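You operate a simulated robot arm through the tools that you are given. There is no shell and no other tool.

Carry out the task below with a simulated robot arm. There is one attempt and no reset: what you move stays moved.

## Task
Clamp the serving board, dust it, wax the middle, then free it.
Fine: the fitting lever clamps; the felt pad takes the dust before the wax block goes on; both go back to their spots; pinch no finger. Where these are worked on the way, their far stop is far enough and under half their travel is too little: fitting lever. A coat counts when it lies all over at full strength: go over it till it gets no stronger. What is to be rubbed or washed off counts as gone when no trace of it is left.

The check looks at the end state, three seconds after you hand in, the way a careful person would. Anything else that was tipped, shoved, dropped, spilled or broken makes it a failure.

## Robot
A 7-joint arm with a two-finger parallel gripper, fixed in place. Base frame: the origin is on the floor under the middle of its stand, x ahead of it, y to its left, z up; the work surface is at about z = 800. Units: mm, rad, N and s.
With the tool pointing down near the work surface it reaches from about 100 to 660 mm from the base axis. Its first joint turns from -1.152 to 1.152 rad. Payload 1.57 kg.
The TCP is the grasp point between the finger pads, 30 mm short of the fingertips. In the tool frame z runs along the fingers and y along their closing line. Largest opening 80 mm; finger width 17, thickness 12; the body of the gripper, 40 by 82 mm, starts 80 mm behind the TCP.
Orientation is that of the tool frame in the base frame, as a unit quaternion [x, y, z, w]. With the fingers straight down and closing along the base's y, the tool's x points along the base's -x, its y along +y and its z along -z.

## Interface
- The arm moves only by the tool move_arm. Its argument "steps" is a list of rows, each a list of 3 entries, a list of its own where there are three numbers: the turn, a rotation vector about the base's x, y, z in rad, then the shift along the base's x, y, z in mm, then the gripper command, from -1 (shut) to 1 (fully open), values between in proportion. In form: [[[rx, ry, rz], [x, y, z], jaw], ...]. A call has 1 to 20 rows; each row shifts and turns the commanded pose from where the row before left it. A row lasts 0.2 s, in which the tool goes at most 50 mm and 0.15 rad; a call with a longer step from one row to the next is refused whole, and so is a gripper value outside its range. Where a pose cannot be reached the arm comes as near as it can. A force on the tool above 40 N (or 10 N above the force at the start of the call, whichever is more), or a blocked arm, ends the call early, and 0.2 s more pass. The fingers move at their own pace (about 72 mm/s each) and stop on an object; they squeeze with about 27 N. The grip force told is the motor's: it shows also when the fingers shut on nothing. Time passes only in rows, and 0.2 s behind the last, so rows that do not move let the fingers close. The reply holds the time, the measured pose of the TCP, the force on the tool along the base axes, the opening and the grip force, in the units named above and with some noise, with the torque about the TCP (base axes, N m) and any sound that the robot's microphone picked up, and new pictures: "views" is both (left out), scene, wrist or none.
- Cameras (640 x 400 px; columns grow to the right, rows downward): "scene" is fixed at [69.8, 449.8, 1407.4]; the picture's right is [-0.48, -0.88, 0.00], its down [-0.54, 0.30, -0.79] and it looks along [0.69, -0.38, -0.61] (base axes); focal length 244 px, centre (320, 200). "wrist" rides on the gripper at [72, -7, -122] in the tool frame; the picture's right is [0.09, 1.00, 0.00], its down [-0.84, 0.08, -0.54] and it looks along [-0.54, 0.05, 0.84] (tool axes); focal length 238 px, centre (320, 200). There is no depth. A picture from a camera that has moved, and an enlarged one, comes with that camera's place and axes in the base frame and with its lens. The place of the scene camera against the robot may be out by one fixed shift of up to 18 mm in any direction.
- zoom(camera, box): a new picture of the part [left, top, right, bottom] of that camera's present view, enlarged. The clock stands still meanwhile.
- sign_off(): hands the job in; it is judged then, once.

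Places have to be worked out from the pictures, the camera data and where the tool is seen. Open the gripper and draw the arm clear of the work before you hand the job in, unless the task says otherwise.

The tools are called after "Emit:" as a command line: name --argument value ..., lists and objects as JSON in quotes. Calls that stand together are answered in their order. move_arm: Moves the arm, as the interface text tells. Its arguments: {"type":"object","properties":{"steps":{"type":"array","items":{"type":"array"}},"views":{"type":"string","enum":["both","scene","wrist","none"]}},"required":["steps"]} The other tools are called the same way: zoom (camera, box) takes an enlarged picture of a part of a camera's view; sign_off () hands the job in.

At the start:

```text
time_s: 0.0
tool_pos: [382.6, 83.0, 1245.5]
orientation: [-0.001, 1.0, 0.0, 0.0]
ft_force: [0.2, -0.2, -1.2]
torque: [-0.04, -0.02, 0.0]
gripper_width: 79.9
grip_force: 0.1
```

scene: 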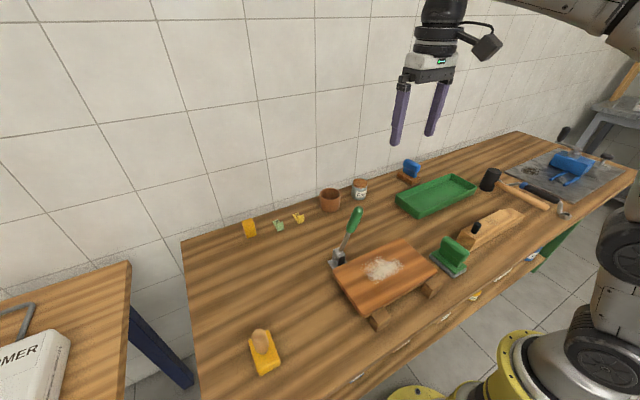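
wrist: 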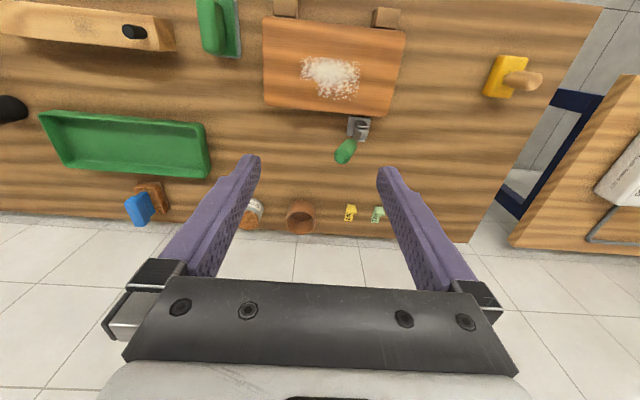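

I start by looking closely at the board, lever, and the two tools before moving anything.

Emit:
zoom --camera "scene" --box '[300, 190, 480, 340]'

Emit:
zoom --camera "scene" --box '[220, 300, 320, 400]'

Emit:
zoom --camera "wrist" --box '[180, 0, 560, 240]'

Emit:
zoom --camera "scene" --box '[420, 120, 640, 280]'

```text
2.67 times, centred on (390, 265) of scene
camera zoom: at [69.8, 449.8, 1407.4], right [-0.48, -0.88, 0.0], down [-0.54, 0.3, -0.79], along [0.69, -0.38, -0.61], focal length 652 px, centre (133, 27)
```

zoom: 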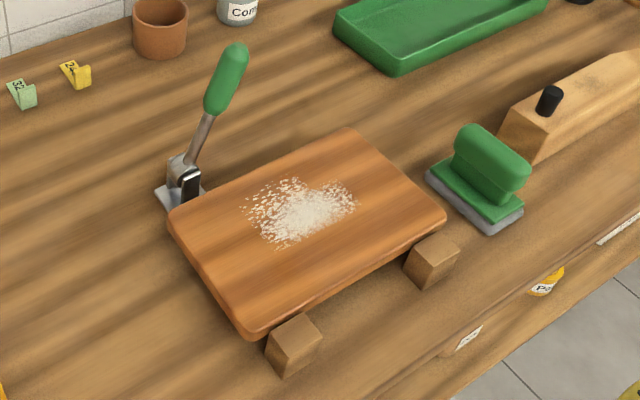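

```text
4.00 times, centred on (270, 350) of scene
camera zoom: at [69.8, 449.8, 1407.4], right [-0.48, -0.88, 0.0], down [-0.54, 0.3, -0.79], along [0.69, -0.38, -0.61], focal length 977 px, centre (520, -400)
```

zoom: 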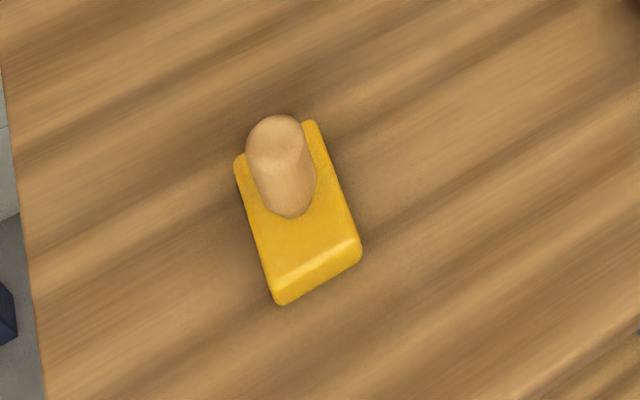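

```text
1.67 times, centred on (370, 120) of wrist
camera zoom: at [311.1, 75.2, 1369.0], right [-0.09, 1.0, 0.0], down [0.84, 0.08, 0.54], along [0.54, 0.05, -0.84], focal length 397 px, centre (237, 333)
```

zoom: 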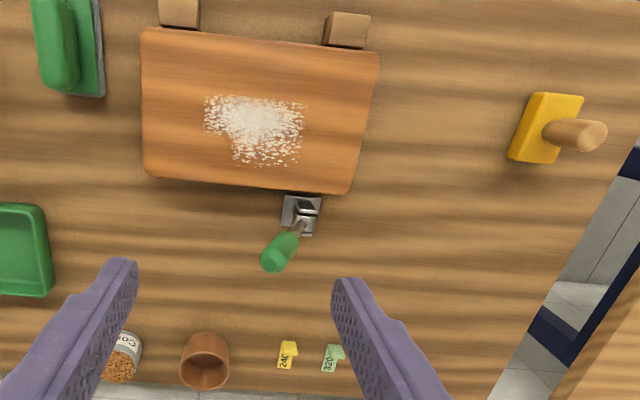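

```text
2.50 times, centred on (530, 200) of scene
camera zoom: at [69.8, 449.8, 1407.4], right [-0.48, -0.88, 0.0], down [-0.54, 0.3, -0.79], along [0.69, -0.38, -0.61], focal length 611 px, centre (-205, 200)
```

zoom: 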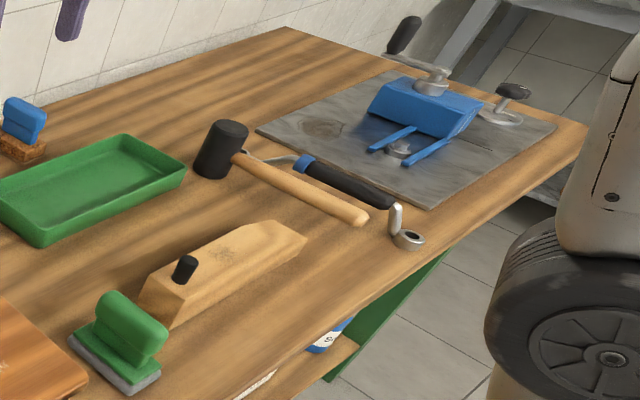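

The lever stands behind the board at about (465, 179), the felt pad is near (297, -112), and the wax block is near (329, 464). I'm moving closer over the lever to see how it works.

Emit:
move_arm --steps '[[[0, 0, 0], [5, 15, -33], 1], [[0, 0, 0], [5, 15, -33], 1], [[0, 0, 0], [5, 15, -33], 1], [[0, 0, 0], [5, 15, -33], 1], [[0, 0, 0], [5, 15, -33], 1], [[0, 0, 0], [0, 0, 0], 1]]' --views "both"

```text
time_s: 1.4
tool_pos: [408.5, 156.4, 1083.7]
orientation: [0.0, 1.0, 0.0, 0.0]
ft_force: [0.0, 0.2, -0.2]
torque: [-0.01, 0.0, -0.03]
gripper_width: 80.1
grip_force: 0.1
camera wrist: at [335.9, 149.1, 1206.1], right [-0.09, 1.0, 0.0], down [0.84, 0.08, 0.54], along [0.54, 0.05, -0.84], focal length 238 px, centre (320, 200)
```

scene: 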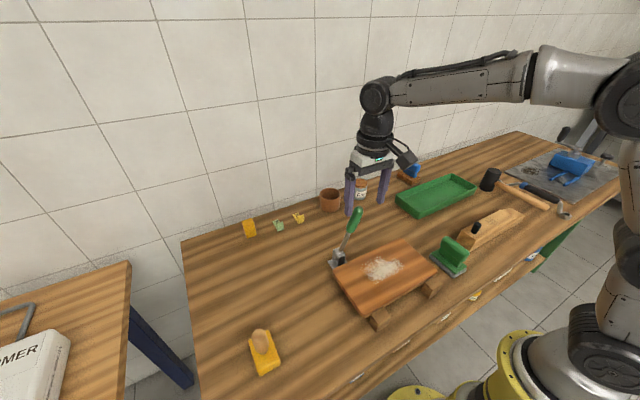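
wrist: 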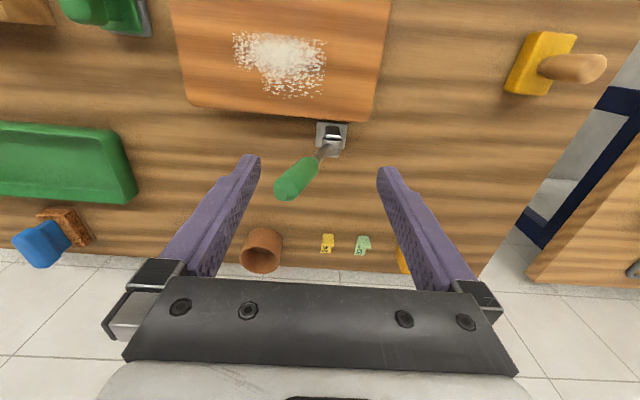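

Emit:
zoom --camera "wrist" --box '[240, 80, 400, 220]'

Emit:
zoom --camera "scene" --box '[310, 195, 390, 275]'

```text
2.86 times, centred on (320, 150) of wrist
camera zoom: at [335.9, 149.1, 1206.1], right [-0.09, 1.0, 0.0], down [0.84, 0.08, 0.54], along [0.54, 0.05, -0.84], focal length 681 px, centre (320, 343)
```

zoom: 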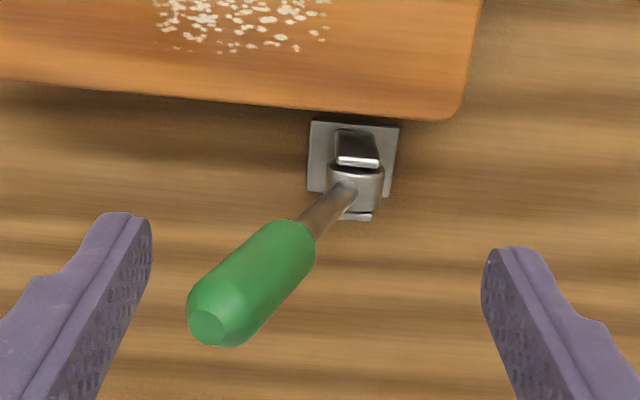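

```text
5.00 times, centred on (350, 235) of scene
camera zoom: at [69.7, 449.8, 1407.4], right [-0.48, -0.88, 0.0], down [-0.54, 0.3, -0.79], along [0.69, -0.38, -0.61], focal length 1222 px, centre (170, 25)
```

zoom: 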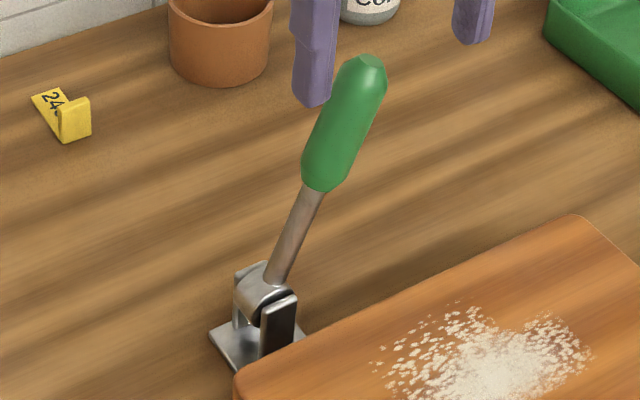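

The lever's hub is around (470, 182, 825). The handle leans about 20° toward -y, and its tip is near (470, 117, 988). I'm moving lower in front of it for a better view of the hinge and the travel direction.

Emit:
move_arm --steps '[[[0, 0, 0], [-10, 0, -40], 1], [[0, 0, 0], [-10, 0, -40], 1], [[0, 0, 0], [-10, 0, -40], 1], [[0, 0, 0], [0, 0, 0], 1]]' --views "both"

Emit:
zoom --camera "wrist" --box '[240, 100, 400, 260]'

Emit:
zoom --camera "scene" --box '[320, 200, 380, 280]'

```text
time_s: 2.4
tool_pos: [377.5, 155.4, 961.9]
orientation: [0.0, 1.0, -0.001, 0.0]
ft_force: [0.1, 0.1, 0.1]
torque: [0.01, -0.02, 0.01]
gripper_width: 80.2
grip_force: 0.1
camera wrist: at [305.7, 148.5, 1084.0], right [-0.09, 1.0, 0.0], down [0.84, 0.08, 0.54], along [0.54, 0.05, -0.84], focal length 238 px, centre (320, 200)
```

scene: 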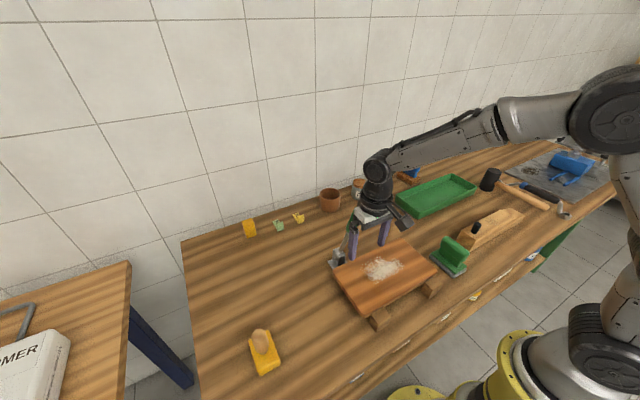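
wrist: 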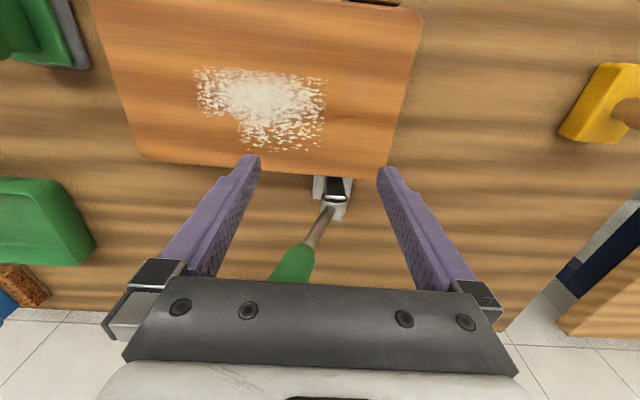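

```text
2.50 times, centred on (320, 180) of wrist
camera zoom: at [305.7, 148.5, 1084.0], right [-0.09, 1.0, 0.0], down [0.84, 0.08, 0.54], along [0.54, 0.05, -0.84], focal length 596 px, centre (320, 250)
```

zoom: 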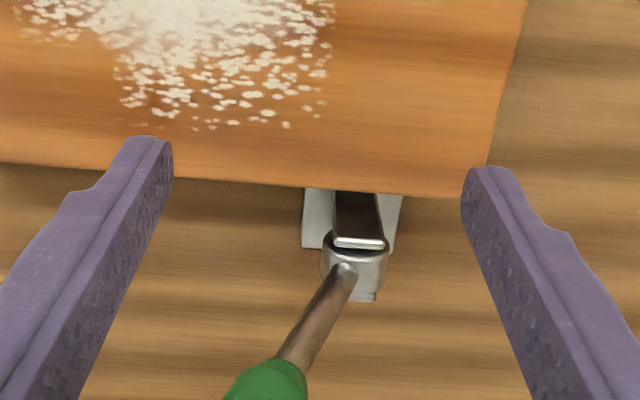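

```text
5.00 times, centred on (350, 240) of scene
camera zoom: at [69.7, 449.8, 1407.4], right [-0.48, -0.88, 0.0], down [-0.54, 0.3, -0.79], along [0.69, -0.38, -0.61], focal length 1222 px, centre (170, 0)
```

zoom: 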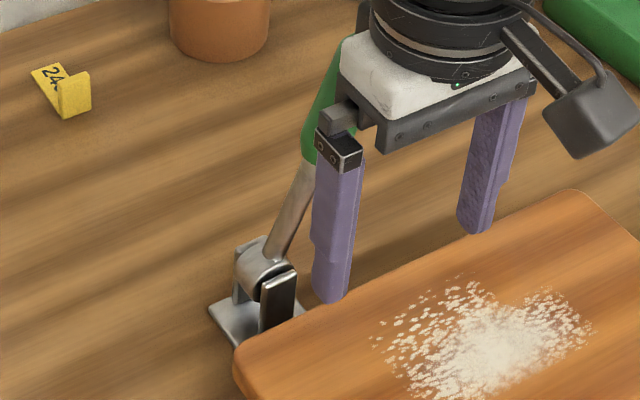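

The hinge axle runs along x, so the lever swings in the y-z plane. I'll raise the arm, turn the gripper 90° so the fingers close along x, and place it over the handle.

Emit:
move_arm --steps '[[[0, 0, 0.1428], [0, 0, 40], 1], [[0, 0, 0.1428], [0, 0, 40], 1], [[0, 0, 0.1428], [0, 0, 40], 1], [[0, 0, 0.1428], [11.6, -2.8, 0], 1], [[0, 0, 0.1428], [11.6, -2.8, 0], 1], [[0, 0, 0.1428], [11.6, -2.8, 0], 1], [[0, 0, 0.1428], [11.6, -2.8, 0], 1], [[0, 0, 0.1428], [11.6, -2.8, 0], 1], [[0, 0, 0.1428], [11.6, -2.8, 0], 1], [[0, 0, 0.1428], [11.6, -2.8, 0], 1], [[0, 0, 0.1428], [11.6, -2.8, 0], 1], [[0, 0, 0], [0, 0, 0], 1]]' --views "both"

```text
time_s: 5.0
tool_pos: [470.7, 134.9, 1081.1]
orientation: [0.708, -0.706, 0.0, 0.0]
ft_force: [-0.2, 0.1, -0.7]
torque: [-0.01, -0.02, -0.02]
gripper_width: 79.9
grip_force: 0.0
camera wrist: at [477.4, 62.2, 1204.4], right [-1.0, -0.09, 0.0], down [-0.08, 0.84, 0.54], along [-0.05, 0.54, -0.84], focal length 238 px, centre (320, 200)
```

scene: 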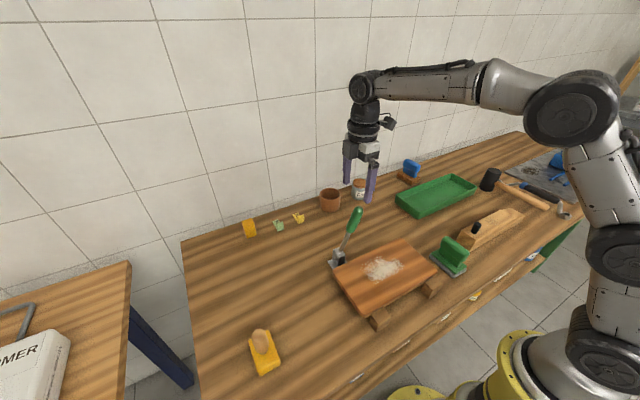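
wrist: 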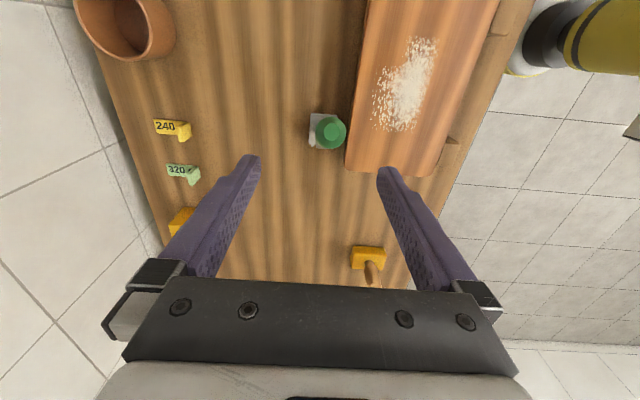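

The handle tip works out to about (462, 121, 1004) and the hinge to about (463, 180, 834). I'll shift by -8 in x, descend around the handle, and keep the fingers open for now.

Emit:
move_arm --steps '[[[0, 0, 0], [-8, 0, 0], 1], [[0, 0, 0], [0, 0, -35], 1], [[0, 0, 0], [0, 0, -35], 1], [[0, 0, 0], [0, 0, -33], 1], [[0, 0, 0], [0, 0, 0], 1]]' --views "both"

Emit:
zoom --camera "scene" --box '[310, 180, 390, 280]'

```text
time_s: 6.2
tool_pos: [464.8, 136.1, 978.9]
orientation: [0.707, -0.707, -0.001, 0.0]
ft_force: [-0.5, -0.3, 0.1]
torque: [0.0, -0.03, 0.01]
gripper_width: 80.0
grip_force: 0.1
camera wrist: at [471.0, 62.9, 1101.5], right [-1.0, -0.09, 0.0], down [-0.08, 0.84, 0.54], along [-0.05, 0.54, -0.84], focal length 238 px, centre (320, 200)
```

scene: 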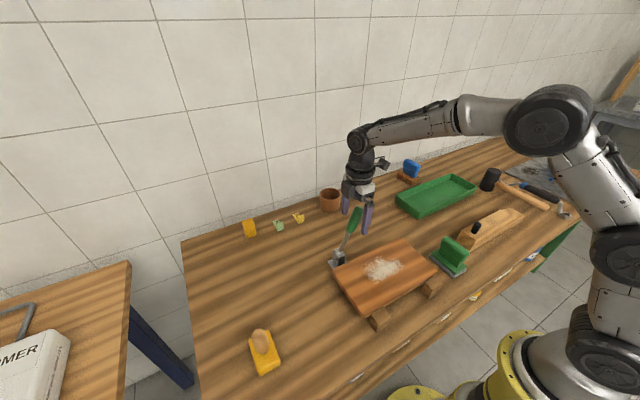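
wrist: 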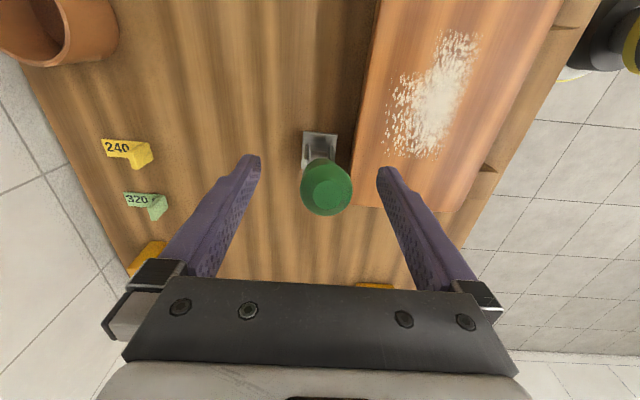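

```text
4.00 times, centred on (350, 230) of scene
camera zoom: at [69.8, 449.8, 1407.4], right [-0.48, -0.88, 0.0], down [-0.54, 0.3, -0.79], along [0.69, -0.38, -0.61], focal length 977 px, centre (200, 80)
```

zoom: 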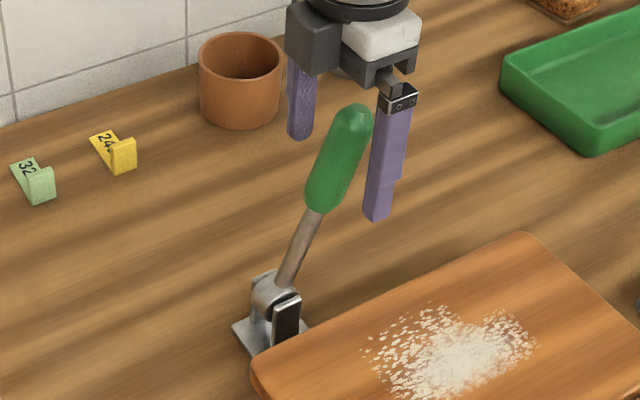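

The handle is centred between the fingers at about x = 463. I'll shift 2 mm and close on it.

Emit:
move_arm --steps '[[[0, 0, 0], [-2, 0, 0], 1], [[0, 0, 0], [0, 0, 0], 0], [[0, 0, 0], [0, 0, 0], -0.5], [[0, 0, 0], [0, 0, 0], -1], [[0, 0, 0], [0, 0, 0], -1]]' --views "both"

```text
time_s: 7.4
tool_pos: [461.2, 135.3, 978.6]
orientation: [0.707, -0.707, 0.0, -0.001]
ft_force: [3.6, 0.4, -2.0]
torque: [-0.01, 0.0, 0.1]
gripper_width: 28.0
grip_force: 38.5
camera wrist: at [468.6, 62.8, 1101.2], right [-1.0, -0.09, 0.0], down [-0.08, 0.84, 0.54], along [-0.05, 0.54, -0.84], focal length 238 px, centre (320, 200)
```

scene: 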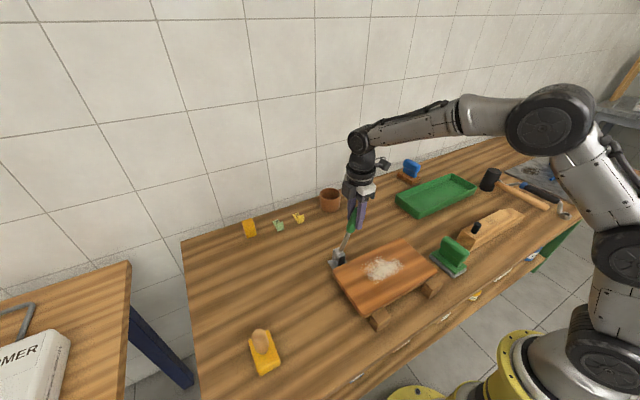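
wrist: 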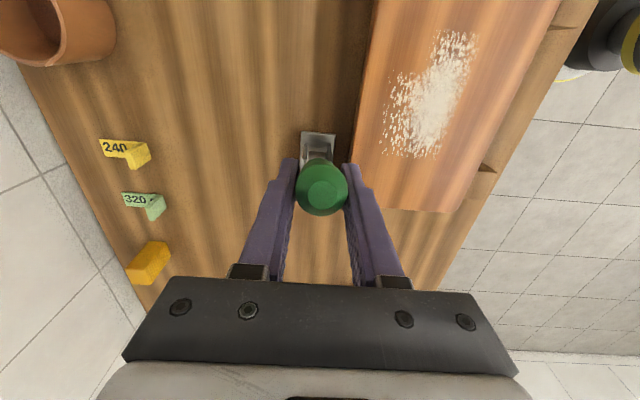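

The grip is on the handle at 28 mm width. I'll probe the travel direction with a small move toward +y along the arc.

Emit:
move_arm --steps '[[[0, 0, 0], [0, 2.8, 1.0], -1], [[0, 0, 0], [0, 2.8, 1.0], -1], [[0, 0, 0], [0, 0, 0], -1]]' --views "none"

```text
time_s: 8.2
tool_pos: [462.8, 137.5, 978.9]
orientation: [-0.707, 0.707, -0.001, -0.003]
ft_force: [10.5, -26.4, -12.2]
torque: [-0.08, -0.13, -0.04]
gripper_width: 27.7
grip_force: 38.2
```

Moving +y meets strong resistance (26 N), so that looks like its stop. I'll go back and probe toward -y.

Emit:
move_arm --steps '[[[0, 0, 0], [0, -2.8, -1.0], -1], [[0, 0, 0], [0, -2.8, -1.0], -1], [[0, 0, 0], [0, -2.8, -1.0], -1], [[0, 0, 0], [0, -2.8, -1.0], -1], [[0, 0, 0], [0, 0, 0], -1]]' --views "none"

```text
time_s: 9.4
tool_pos: [462.2, 130.4, 976.4]
orientation: [-0.706, 0.708, 0.0, 0.002]
ft_force: [15.6, 11.8, -2.8]
torque: [1.18, 0.4, 0.23]
gripper_width: 27.9
grip_force: 37.7
```

It gives toward -y, so that is the clamping direction. I'll follow the arc about the hinge with x eased a little.

Emit:
move_arm --steps '[[[0, 0, 0], [1, -3.3, -1.4], -1], [[0, 0, 0], [0, -3.4, -1.4], -1], [[0, 0, 0], [0, -3.3, -1.5], -1], [[0, 0, 0], [0, -3.3, -1.6], -1], [[0, 0, 0], [0, -3.2, -1.75], -1], [[0, 0, 0], [0, -3.2, -1.75], -1], [[0, 0, 0], [0, 0, 0], -1]]' --views "both"

```text
time_s: 11.0
tool_pos: [461.7, 109.1, 965.8]
orientation: [-0.707, 0.708, -0.002, 0.001]
ft_force: [3.9, 3.0, 10.7]
torque: [1.11, 0.0, 0.05]
gripper_width: 27.2
grip_force: 38.6
camera wrist: at [468.4, 37.4, 1089.3], right [-1.0, -0.09, 0.0], down [-0.08, 0.84, 0.54], along [-0.05, 0.54, -0.84], focal length 238 px, centre (320, 200)
```

scene: 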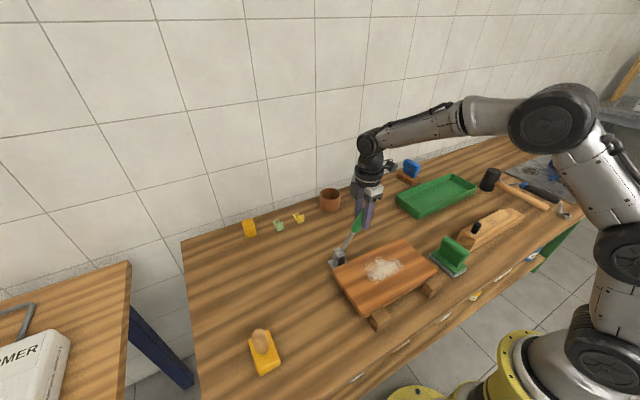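
wrist: 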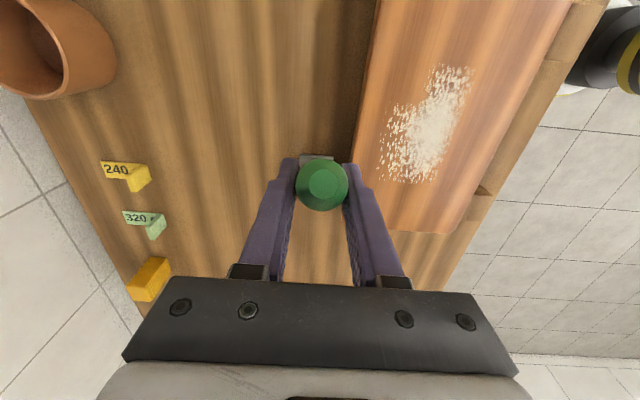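

The lever is following the arc and is now about 30° from vertical. I'll carry on down to about 60°.

Emit:
move_arm --steps '[[[0, 0, 0], [0, -6.2, -3.9], -1], [[0, 0, 0], [0, -6.0, -4.2], -1], [[0, 0, 0], [0, -5.7, -4.5], -1], [[0, 0, 0], [0, -5.55, -4.8], -1], [[0, 0, 0], [0, -5.25, -5.0], -1], [[0, 0, 0], [0, -5.0, -5.4], -1], [[0, 0, 0], [0, -4.7, -5.6], -1], [[0, 0, 0], [0, -4.4, -5.8], -1], [[0, 0, 0], [0, -4.05, -6.05], -1], [[0, 0, 0], [0, 0, 0], -1]]' --views "both"

```text
time_s: 13.2
tool_pos: [461.8, 62.6, 920.4]
orientation: [0.708, -0.707, 0.0, 0.0]
ft_force: [-0.8, 1.7, 7.9]
torque: [1.06, -0.02, -0.03]
gripper_width: 27.6
grip_force: 38.3
camera wrist: at [468.7, -9.6, 1043.8], right [-1.0, -0.09, 0.0], down [-0.08, 0.84, 0.54], along [-0.05, 0.54, -0.84], focal length 238 px, centre (320, 200)
```

scene: 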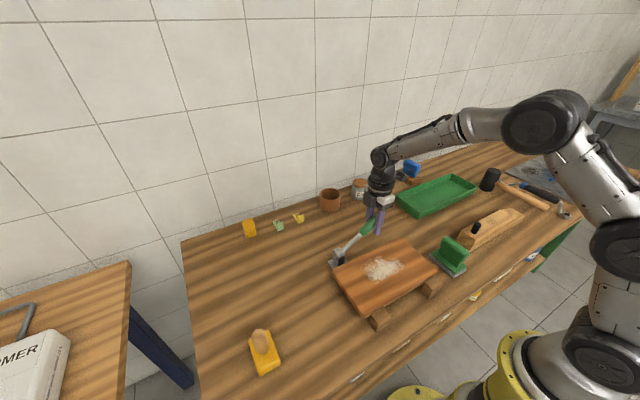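
wrist: 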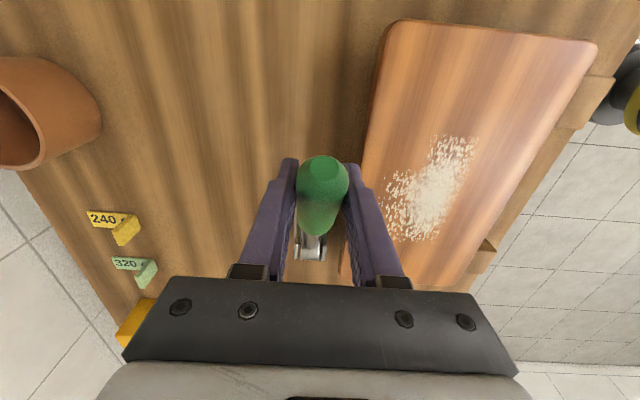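

Now at about 57°, forces still low. I'll continue down the arc.

Emit:
move_arm --steps '[[[0, 0, 0], [0, -3.75, -6.25], -1], [[0, 0, 0], [0, -3.45, -6.5], -1], [[0, 0, 0], [0, -3.05, -6.6], -1], [[0, 0, 0], [0, -2.8, -6.75], -1], [[0, 0, 0], [0, -2.3, -6.9], -1], [[0, 0, 0], [0, 0, 0], -1]]' --views "scene"

```text
time_s: 14.6
tool_pos: [461.4, 46.3, 887.2]
orientation: [-0.706, 0.708, 0.0, 0.0]
ft_force: [0.9, -3.8, 8.9]
torque: [1.02, -0.03, 0.01]
gripper_width: 27.6
grip_force: 37.9
```

scene: 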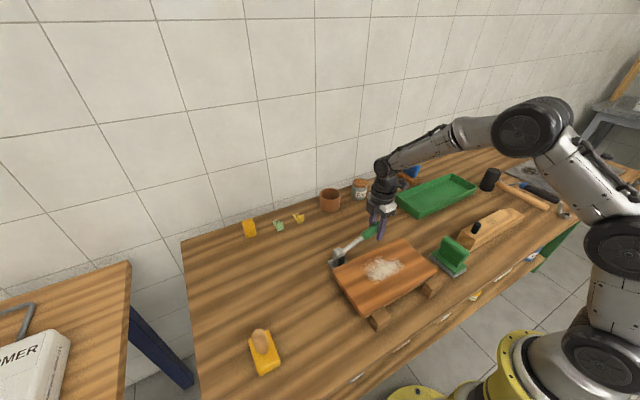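

The lever is at about 72° with no stop reached yet, so I keep following the arc in smaller steps.

Emit:
move_arm --steps '[[[0, 0, 0], [0, -1.05, -3.5], -1], [[0, 0, 0], [0, -1.05, -3.5], -1], [[0, 0, 0], [0, -0.8, -3.55], -1], [[0, 0, 0], [0, -0.8, -3.55], -1], [[0, 0, 0], [0, -0.65, -3.6], -1], [[0, 0, 0], [0, -0.65, -3.6], -1], [[0, 0, 0], [0, 0, 0], -1]]' --views "both"

Emit:
zoom --camera "scene" --box '[310, 180, 430, 280]'

```text
time_s: 16.2
tool_pos: [462.5, 42.3, 866.5]
orientation: [-0.707, 0.707, 0.0, 0.001]
ft_force: [3.9, 0.8, 6.8]
torque: [0.95, 0.02, -0.03]
gripper_width: 27.3
grip_force: 38.2
camera wrist: at [468.5, -30.2, 989.4], right [-1.0, -0.09, 0.0], down [-0.08, 0.84, 0.54], along [-0.05, 0.54, -0.84], focal length 238 px, centre (320, 200)
```

scene: 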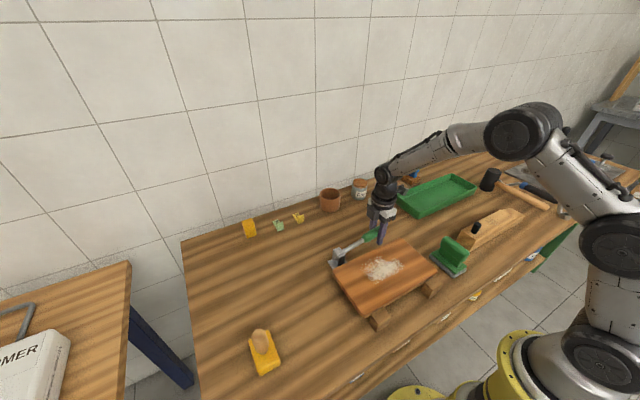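
wrist: 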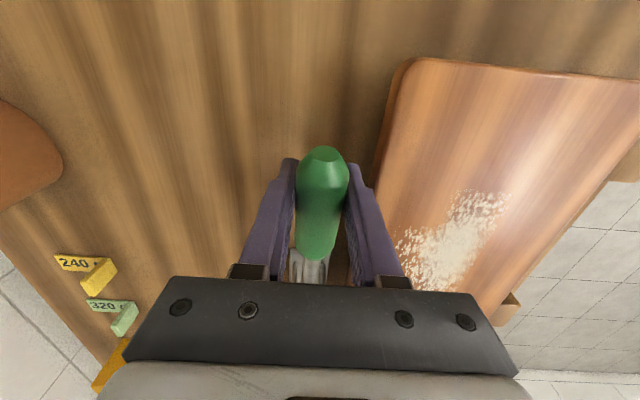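

```text
4.00 times, centred on (370, 230) of scene
camera zoom: at [69.8, 449.8, 1407.4], right [-0.48, -0.88, 0.0], down [-0.54, 0.3, -0.79], along [0.69, -0.38, -0.61], focal length 977 px, centre (120, 80)
```

zoom: 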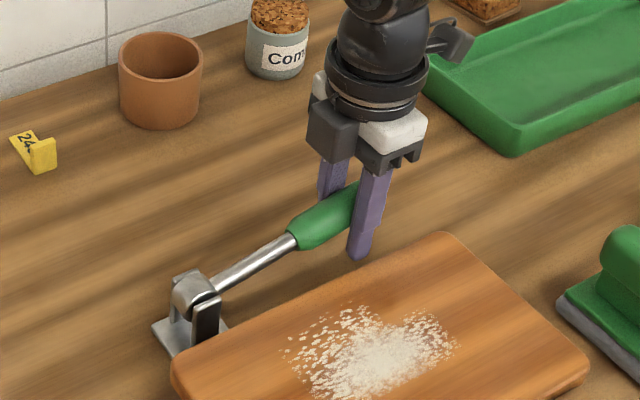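

The lever is nearly horizontal at about 81° with the fingertips around z = 836. I'll continue slowly and watch for the stop.

Emit:
move_arm --steps '[[[0, 0, 0], [0, -0.5, -3.6], -1], [[0, 0, 0], [0, -0.4, -3.6], -1], [[0, 0, 0], [0, -0.3, -3.65], -1], [[0, 0, 0], [0, -0.2, -3.65], -1], [[0, 0, 0], [0, 0, 0], -1]]' --views "none"

```text
time_s: 17.4
tool_pos: [461.0, 41.6, 851.9]
orientation: [-0.707, 0.707, 0.0, 0.0]
ft_force: [1.9, -6.5, 7.0]
torque: [1.06, -0.03, 0.0]
gripper_width: 27.4
grip_force: 37.9
```

Still free at about 87°. I'm taking small steps while watching for the stop; the fingertips are still about 20 mm above the table.

Emit:
move_arm --steps '[[[0, 0, 0], [0, 0, -2.0], -1], [[0, 0, 0], [0, 0, -2.0], -1], [[0, 0, 0], [0, 0, -2.0], -1], [[0, 0, 0], [0, 0, 0], -1]]' --views "both"

Emit:
zoom --camera "scene" --box '[310, 180, 430, 280]'

```text
time_s: 18.4
tool_pos: [462.1, 39.8, 845.6]
orientation: [0.707, -0.707, 0.0, 0.0]
ft_force: [0.7, -5.9, 7.4]
torque: [1.06, 0.0, 0.01]
gripper_width: 27.3
grip_force: 37.5
camera wrist: at [468.7, -32.0, 969.5], right [-1.0, -0.09, 0.0], down [-0.08, 0.84, 0.54], along [-0.05, 0.54, -0.84], focal length 238 px, centre (320, 200)
```

scene: 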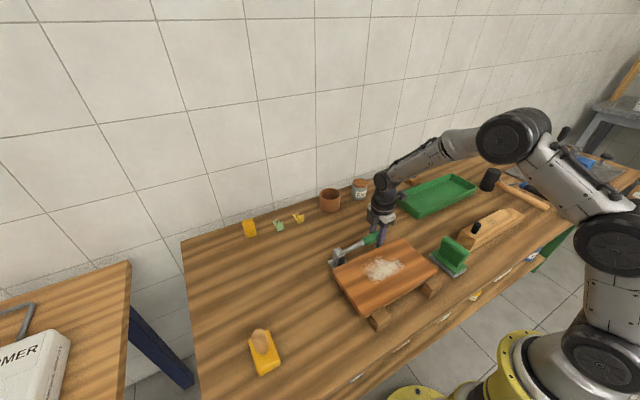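
wrist: 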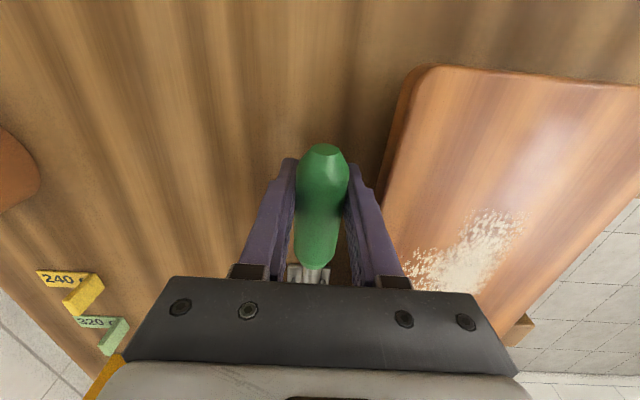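

```text
4.00 times, centred on (370, 230) of scene
camera zoom: at [69.7, 449.6, 1407.4], right [-0.48, -0.88, 0.0], down [-0.54, 0.3, -0.79], along [0.69, -0.38, -0.61], focal length 977 px, centre (120, 80)
```

zoom: 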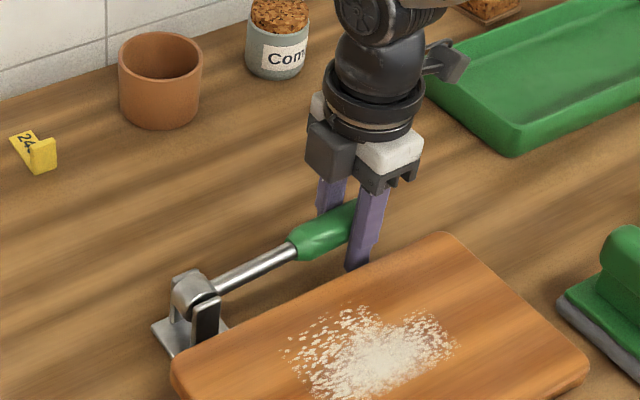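

The readings are ambiguous on whether the lever itself is still moving, so I'm taking closer pictures before pressing further.

Emit:
zoom --camera "scene" --box '[325, 215, 395, 275]'

Emit:
zoom --camera "wrist" --box '[260, 130, 380, 300]'

```text
6.67 times, centred on (360, 245) of scene
camera zoom: at [69.7, 449.6, 1407.4], right [-0.48, -0.88, 0.0], down [-0.54, 0.3, -0.79], along [0.69, -0.38, -0.61], focal length 1629 px, centre (53, -100)
```

zoom: 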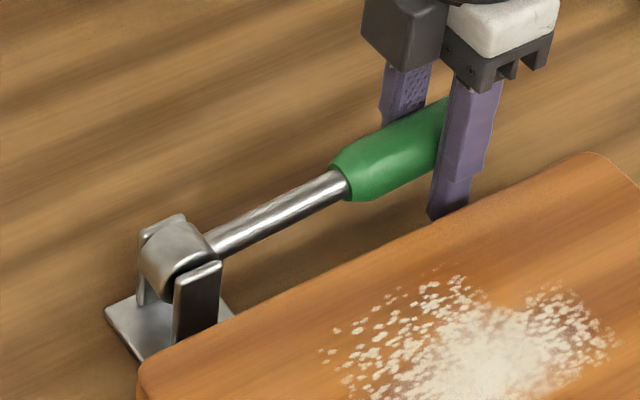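

```text
2.35 times, centred on (320, 215) of wrist
camera zoom: at [468.7, -32.0, 969.5], right [-1.0, -0.09, 0.0], down [-0.08, 0.84, 0.54], along [-0.05, 0.54, -0.84], focal length 561 px, centre (320, 165)
```

zoom: 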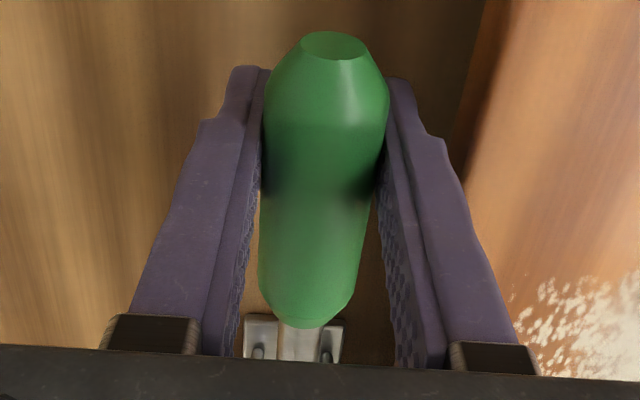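

The close view shows the lever within a degree or two of horizontal and still moving freely. I'll press a few more millimetres to find the stop.

Emit:
move_arm --steps '[[[0, 0, 0], [0, 0, -1.5], -1], [[0, 0, 0], [0, 0, -1.5], -1], [[0, 0, 0], [0, 0, -1.5], -1], [[0, 0, 0], [0, 0, 0], -1]]' --views "scene"

Emit:
zoom --camera "scene" --box '[325, 215, 395, 275]'

```text
time_s: 19.4
tool_pos: [461.9, 39.7, 841.6]
orientation: [0.707, -0.707, 0.0, 0.0]
ft_force: [-0.1, -7.5, 5.3]
torque: [1.04, -0.03, 0.0]
gripper_width: 27.4
grip_force: 37.6
```

scene: 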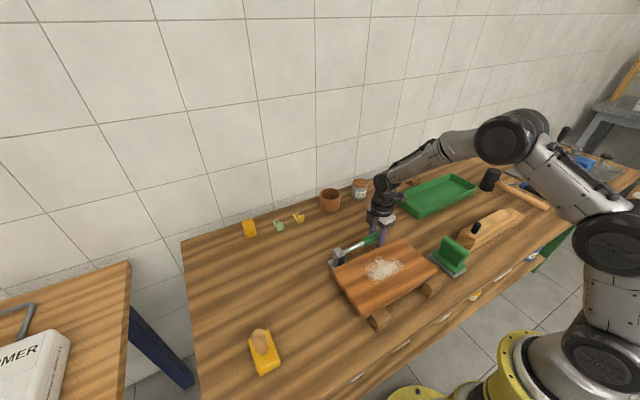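

```text
6.67 times, centred on (360, 245) of scene
camera zoom: at [69.7, 449.6, 1407.5], right [-0.48, -0.88, 0.0], down [-0.54, 0.3, -0.79], along [0.69, -0.38, -0.61], focal length 1629 px, centre (53, -100)
```

zoom: 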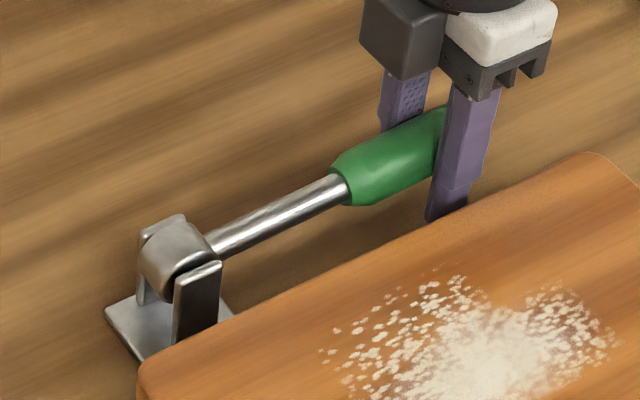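

The lever is now horizontal and still creeping with low force. I'll go 4 mm more, easing y, and check whether the stop shows up.

Emit:
move_arm --steps '[[[0, 0, 0], [0, 0.5, -2], -1], [[0, 0, 0], [0, 0.5, -2], -1], [[0, 0, 0], [0, 0, 0], -1]]' --views "scene"

Emit:
zoom --camera "scene" --box '[325, 215, 395, 275]'

```text
time_s: 20.2
tool_pos: [461.9, 40.7, 838.6]
orientation: [0.707, -0.707, 0.0, 0.0]
ft_force: [0.1, -19.0, 4.8]
torque: [1.03, 0.01, 0.01]
gripper_width: 27.3
grip_force: 38.1
```

scene: 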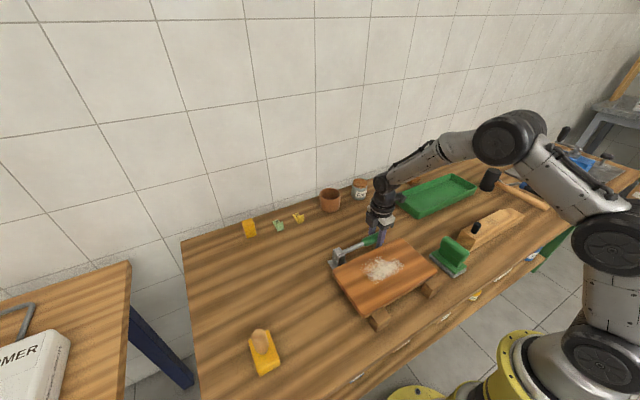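

```text
6.67 times, centred on (360, 245) of scene
camera zoom: at [69.7, 449.3, 1407.5], right [-0.48, -0.88, 0.0], down [-0.54, 0.3, -0.79], along [0.69, -0.38, -0.62], focal length 1629 px, centre (53, -100)
```

zoom: 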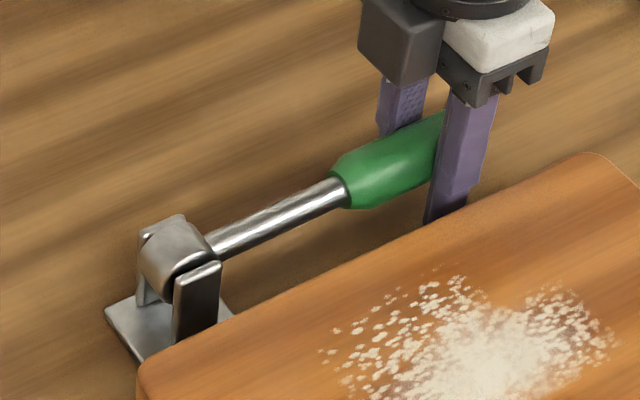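

The force on y shows my ease was the wrong way, so I undo it. Then I'll open just enough to clear the handle without touching the board edge, rise, and press down from above with shut fingers to find the stop.

Emit:
move_arm --steps '[[[0, 0, 0], [0, -1.5, 0], -1], [[0, 0, 0], [0, 0, 0], -0.1], [[0, 0, 0], [0, 0, 0], -0.1], [[0, 0, 0], [0, 0, 0], -0.1]]' --views "both"

Emit:
zoom --camera "scene" --box '[325, 215, 395, 275]'

```text
time_s: 21.2
tool_pos: [462.0, 41.1, 838.2]
orientation: [0.707, -0.707, 0.0, 0.0]
ft_force: [0.9, -0.1, -0.3]
torque: [0.0, -0.01, -0.03]
gripper_width: 36.2
grip_force: 0.1
camera wrist: at [468.8, -31.8, 961.0], right [-1.0, -0.09, 0.0], down [-0.08, 0.84, 0.54], along [-0.05, 0.54, -0.84], focal length 238 px, centre (320, 200)
```

scene: 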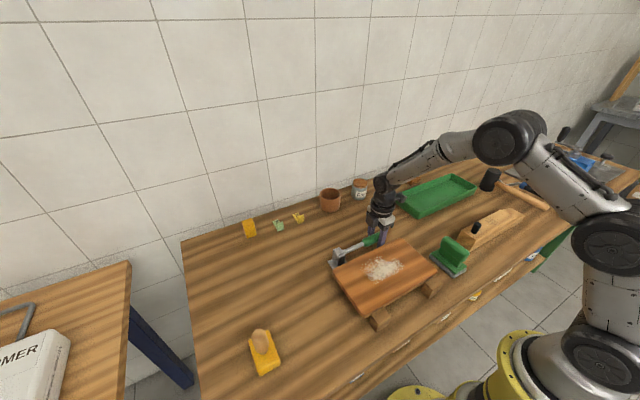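
wrist: 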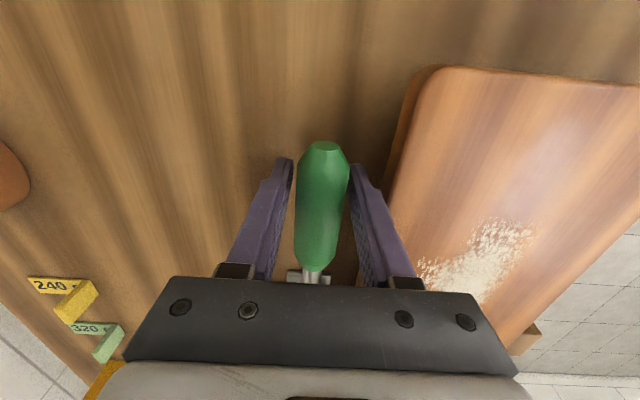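

```text
6.67 times, centred on (360, 245) of scene
camera zoom: at [69.7, 449.8, 1407.4], right [-0.48, -0.88, 0.0], down [-0.54, 0.3, -0.79], along [0.69, -0.38, -0.61], focal length 1629 px, centre (53, -100)
```

zoom: 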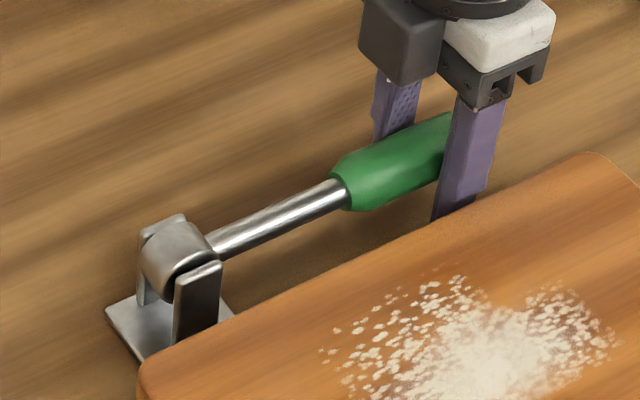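

The lever stays where I left it. I'll raise the arm, shut the fingers, and get ready to press on the handle from above.

Emit:
move_arm --steps '[[[0, 0, 0], [0, 0, 30], -0.1], [[0, 0, 0], [0, 0, 40], -0.1], [[0, 0, 0], [0, -8, 0], -1], [[0, 0, 0], [0, 0, 0], -1], [[0, 0, 0], [0, 0, 0], -1], [[0, 0, 0], [0, 0, -15], -1], [[0, 0, 0], [0, 0, 0], -1]]' --views "both"

Emit:
zoom --camera "scene" --box '[325, 215, 395, 275]'

```text
time_s: 22.8
tool_pos: [461.2, 32.4, 893.5]
orientation: [0.707, -0.707, 0.0, 0.0]
ft_force: [0.7, -0.4, 0.4]
torque: [0.02, 0.01, 0.02]
gripper_width: 0.0
grip_force: 21.3
camera wrist: at [467.5, -39.9, 1016.3], right [-1.0, -0.09, 0.0], down [-0.08, 0.84, 0.54], along [-0.05, 0.54, -0.84], focal length 238 px, centre (320, 200)
```

scene: 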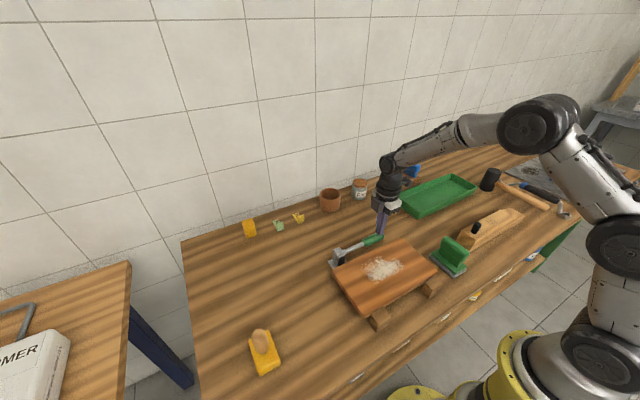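
wrist: 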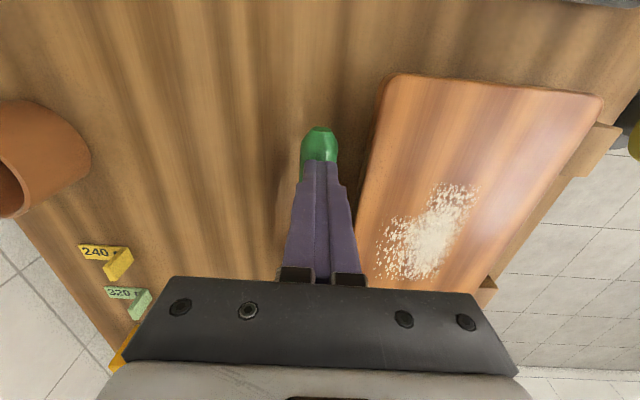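

```text
6.67 times, centred on (360, 245) of scene
camera zoom: at [69.8, 449.8, 1407.4], right [-0.48, -0.88, 0.0], down [-0.54, 0.3, -0.79], along [0.69, -0.38, -0.61], focal length 1629 px, centre (53, -100)
```

zoom: 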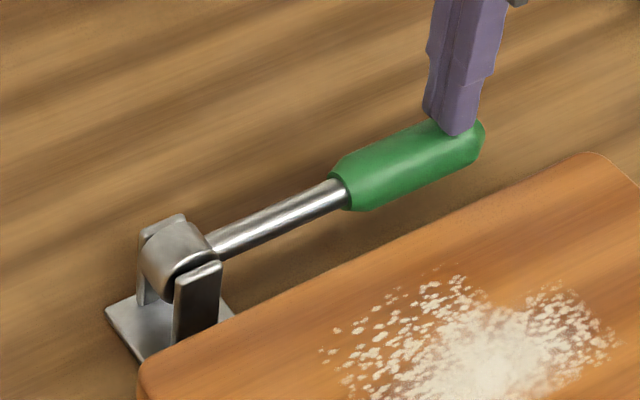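

The fingertips are just above the handle near its end. I'll press down in small steps.

Emit:
move_arm --steps '[[[0, 0, 0], [0, 0, -5], -1], [[0, 0, 0], [0, 0, -5], -1], [[0, 0, 0], [0, 0, -3], -1], [[0, 0, 0], [0, 0, -3], -1], [[0, 0, 0], [0, 0, 0], -1]]' --views "none"

```text
time_s: 23.5
tool_pos: [465.6, 32.1, 888.9]
orientation: [0.707, -0.707, 0.004, -0.003]
ft_force: [-5.0, 0.0, 8.4]
torque: [0.01, 0.1, 0.03]
gripper_width: 0.1
grip_force: 21.2
stopped in row 3: the force on the tool passed its limit at 45 N (the readings are from after the stop); the commanded pose is now the measured one
```

The force jumped to 45 N at the first touch while the lever earlier moved with under 10 N, which suggests the lever is already on its far stop. I'm checking in the pictures.

Emit:
zoom --camera "scene" --box '[325, 215, 395, 275]'

Emit:
zoom --camera "wrist" --box '[260, 100, 380, 300]'

```text
6.67 times, centred on (360, 245) of scene
camera zoom: at [69.5, 449.8, 1407.4], right [-0.48, -0.88, 0.0], down [-0.54, 0.3, -0.79], along [0.69, -0.38, -0.61], focal length 1629 px, centre (53, -100)
```

zoom: 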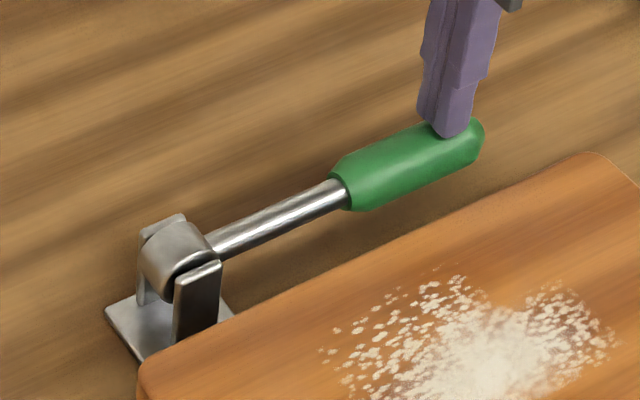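

```text
2.00 times, centred on (320, 200) of wrist
camera zoom: at [469.6, -40.0, 1011.9], right [-1.0, -0.09, -0.01], down [-0.08, 0.84, 0.54], along [-0.04, 0.54, -0.84], focal length 477 px, centre (320, 200)
```

zoom: 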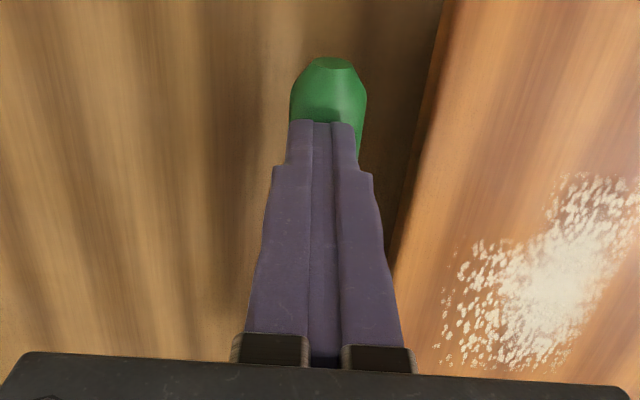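

The lever didn't budge under 45 N, so it is on its far stop and the board is clamped. Now I go up, turn the gripper back, and move over to the felt pad near (297, -112).

Emit:
move_arm --steps '[[[0, 0, 0], [0, 0, 40], -1], [[0, 0, 0], [0, 0, 45], -1], [[0, 0, 0], [0, 0, 45], 0], [[0, 0, -0.1428], [-15, -12.5, 0], 1], [[0, 0, -0.1428], [-15, -12.5, 0], 1], [[0, 0, -0.1428], [-15, -12.5, 0], 1], [[0, 0, -0.1428], [-15, -12.5, 0], 1], [[0, 0, -0.1428], [-15, -12.5, 0], 1], [[0, 0, -0.1428], [-15, -12.5, 0], 1], [[0, 0, -0.1428], [-15, -12.5, 0], 1], [[0, 0, -0.1428], [-15, -12.5, 0], 1], [[0, 0, -0.1428], [-15, -12.5, 0], 1], [[0, 0, -0.1428], [-15, -12.5, 0], 1], [[0, 0, -0.1428], [-15, -12.5, 0], 1], [[0, 0, 0], [0, 0, 0], 1]]' --views "both"

Emit:
zoom --camera "wrist" --box '[230, 50, 430, 190]'

Emit:
zoom --camera "scene" --box '[320, 210, 480, 330]'

```text
time_s: 26.7
tool_pos: [298.3, -105.1, 1018.3]
orientation: [0.001, 1.0, -0.004, 0.0]
ft_force: [-0.6, -0.4, 0.0]
torque: [0.02, 0.02, 0.04]
gripper_width: 80.0
grip_force: 0.1
camera wrist: at [226.0, -111.7, 1141.5], right [-0.09, 1.0, -0.01], down [0.84, 0.08, 0.54], along [0.54, 0.04, -0.84], focal length 238 px, centre (320, 200)
```

scene: 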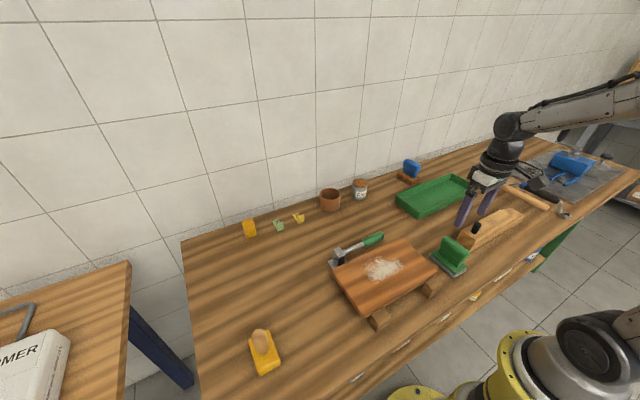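
wrist: 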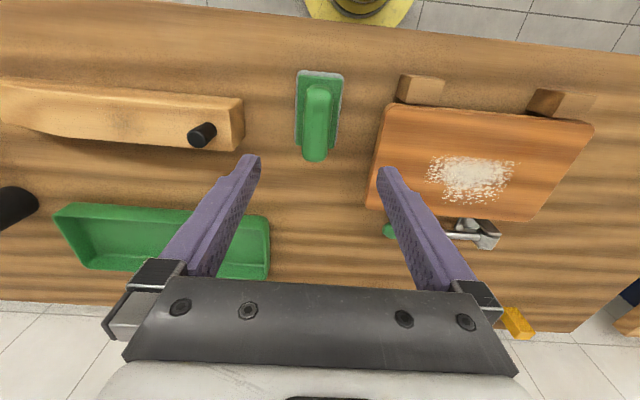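

```text
2.86 times, centred on (330, 120) of wrist
camera zoom: at [226.0, -111.7, 1141.5], right [-0.09, 1.0, -0.01], down [0.84, 0.08, 0.54], along [0.54, 0.04, -0.84], focal length 681 px, centre (291, 429)
```

zoom: 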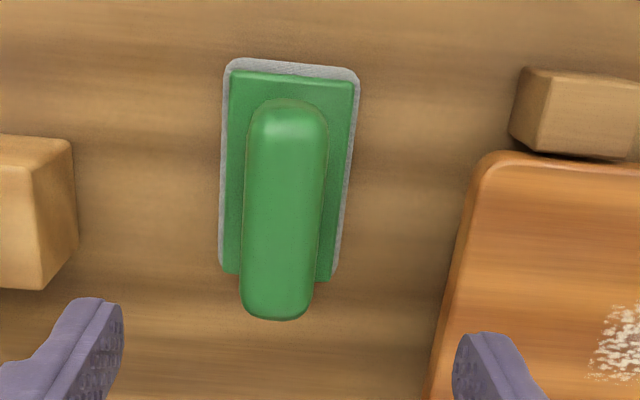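

```text
3.33 times, centred on (400, 270) of scene
camera zoom: at [69.7, 449.8, 1407.4], right [-0.48, -0.88, 0.0], down [-0.54, 0.3, -0.79], along [0.69, -0.38, -0.61], focal length 814 px, centre (53, -33)
```

zoom: 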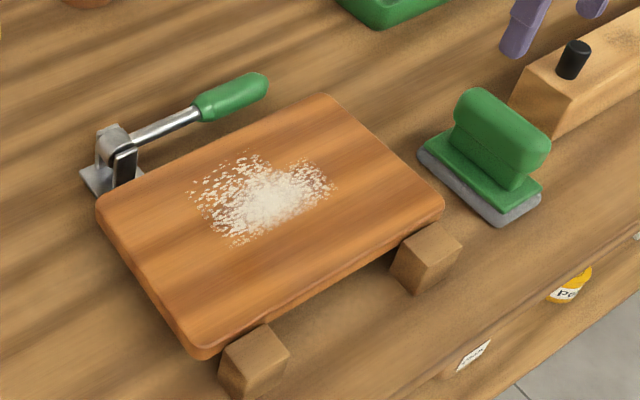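

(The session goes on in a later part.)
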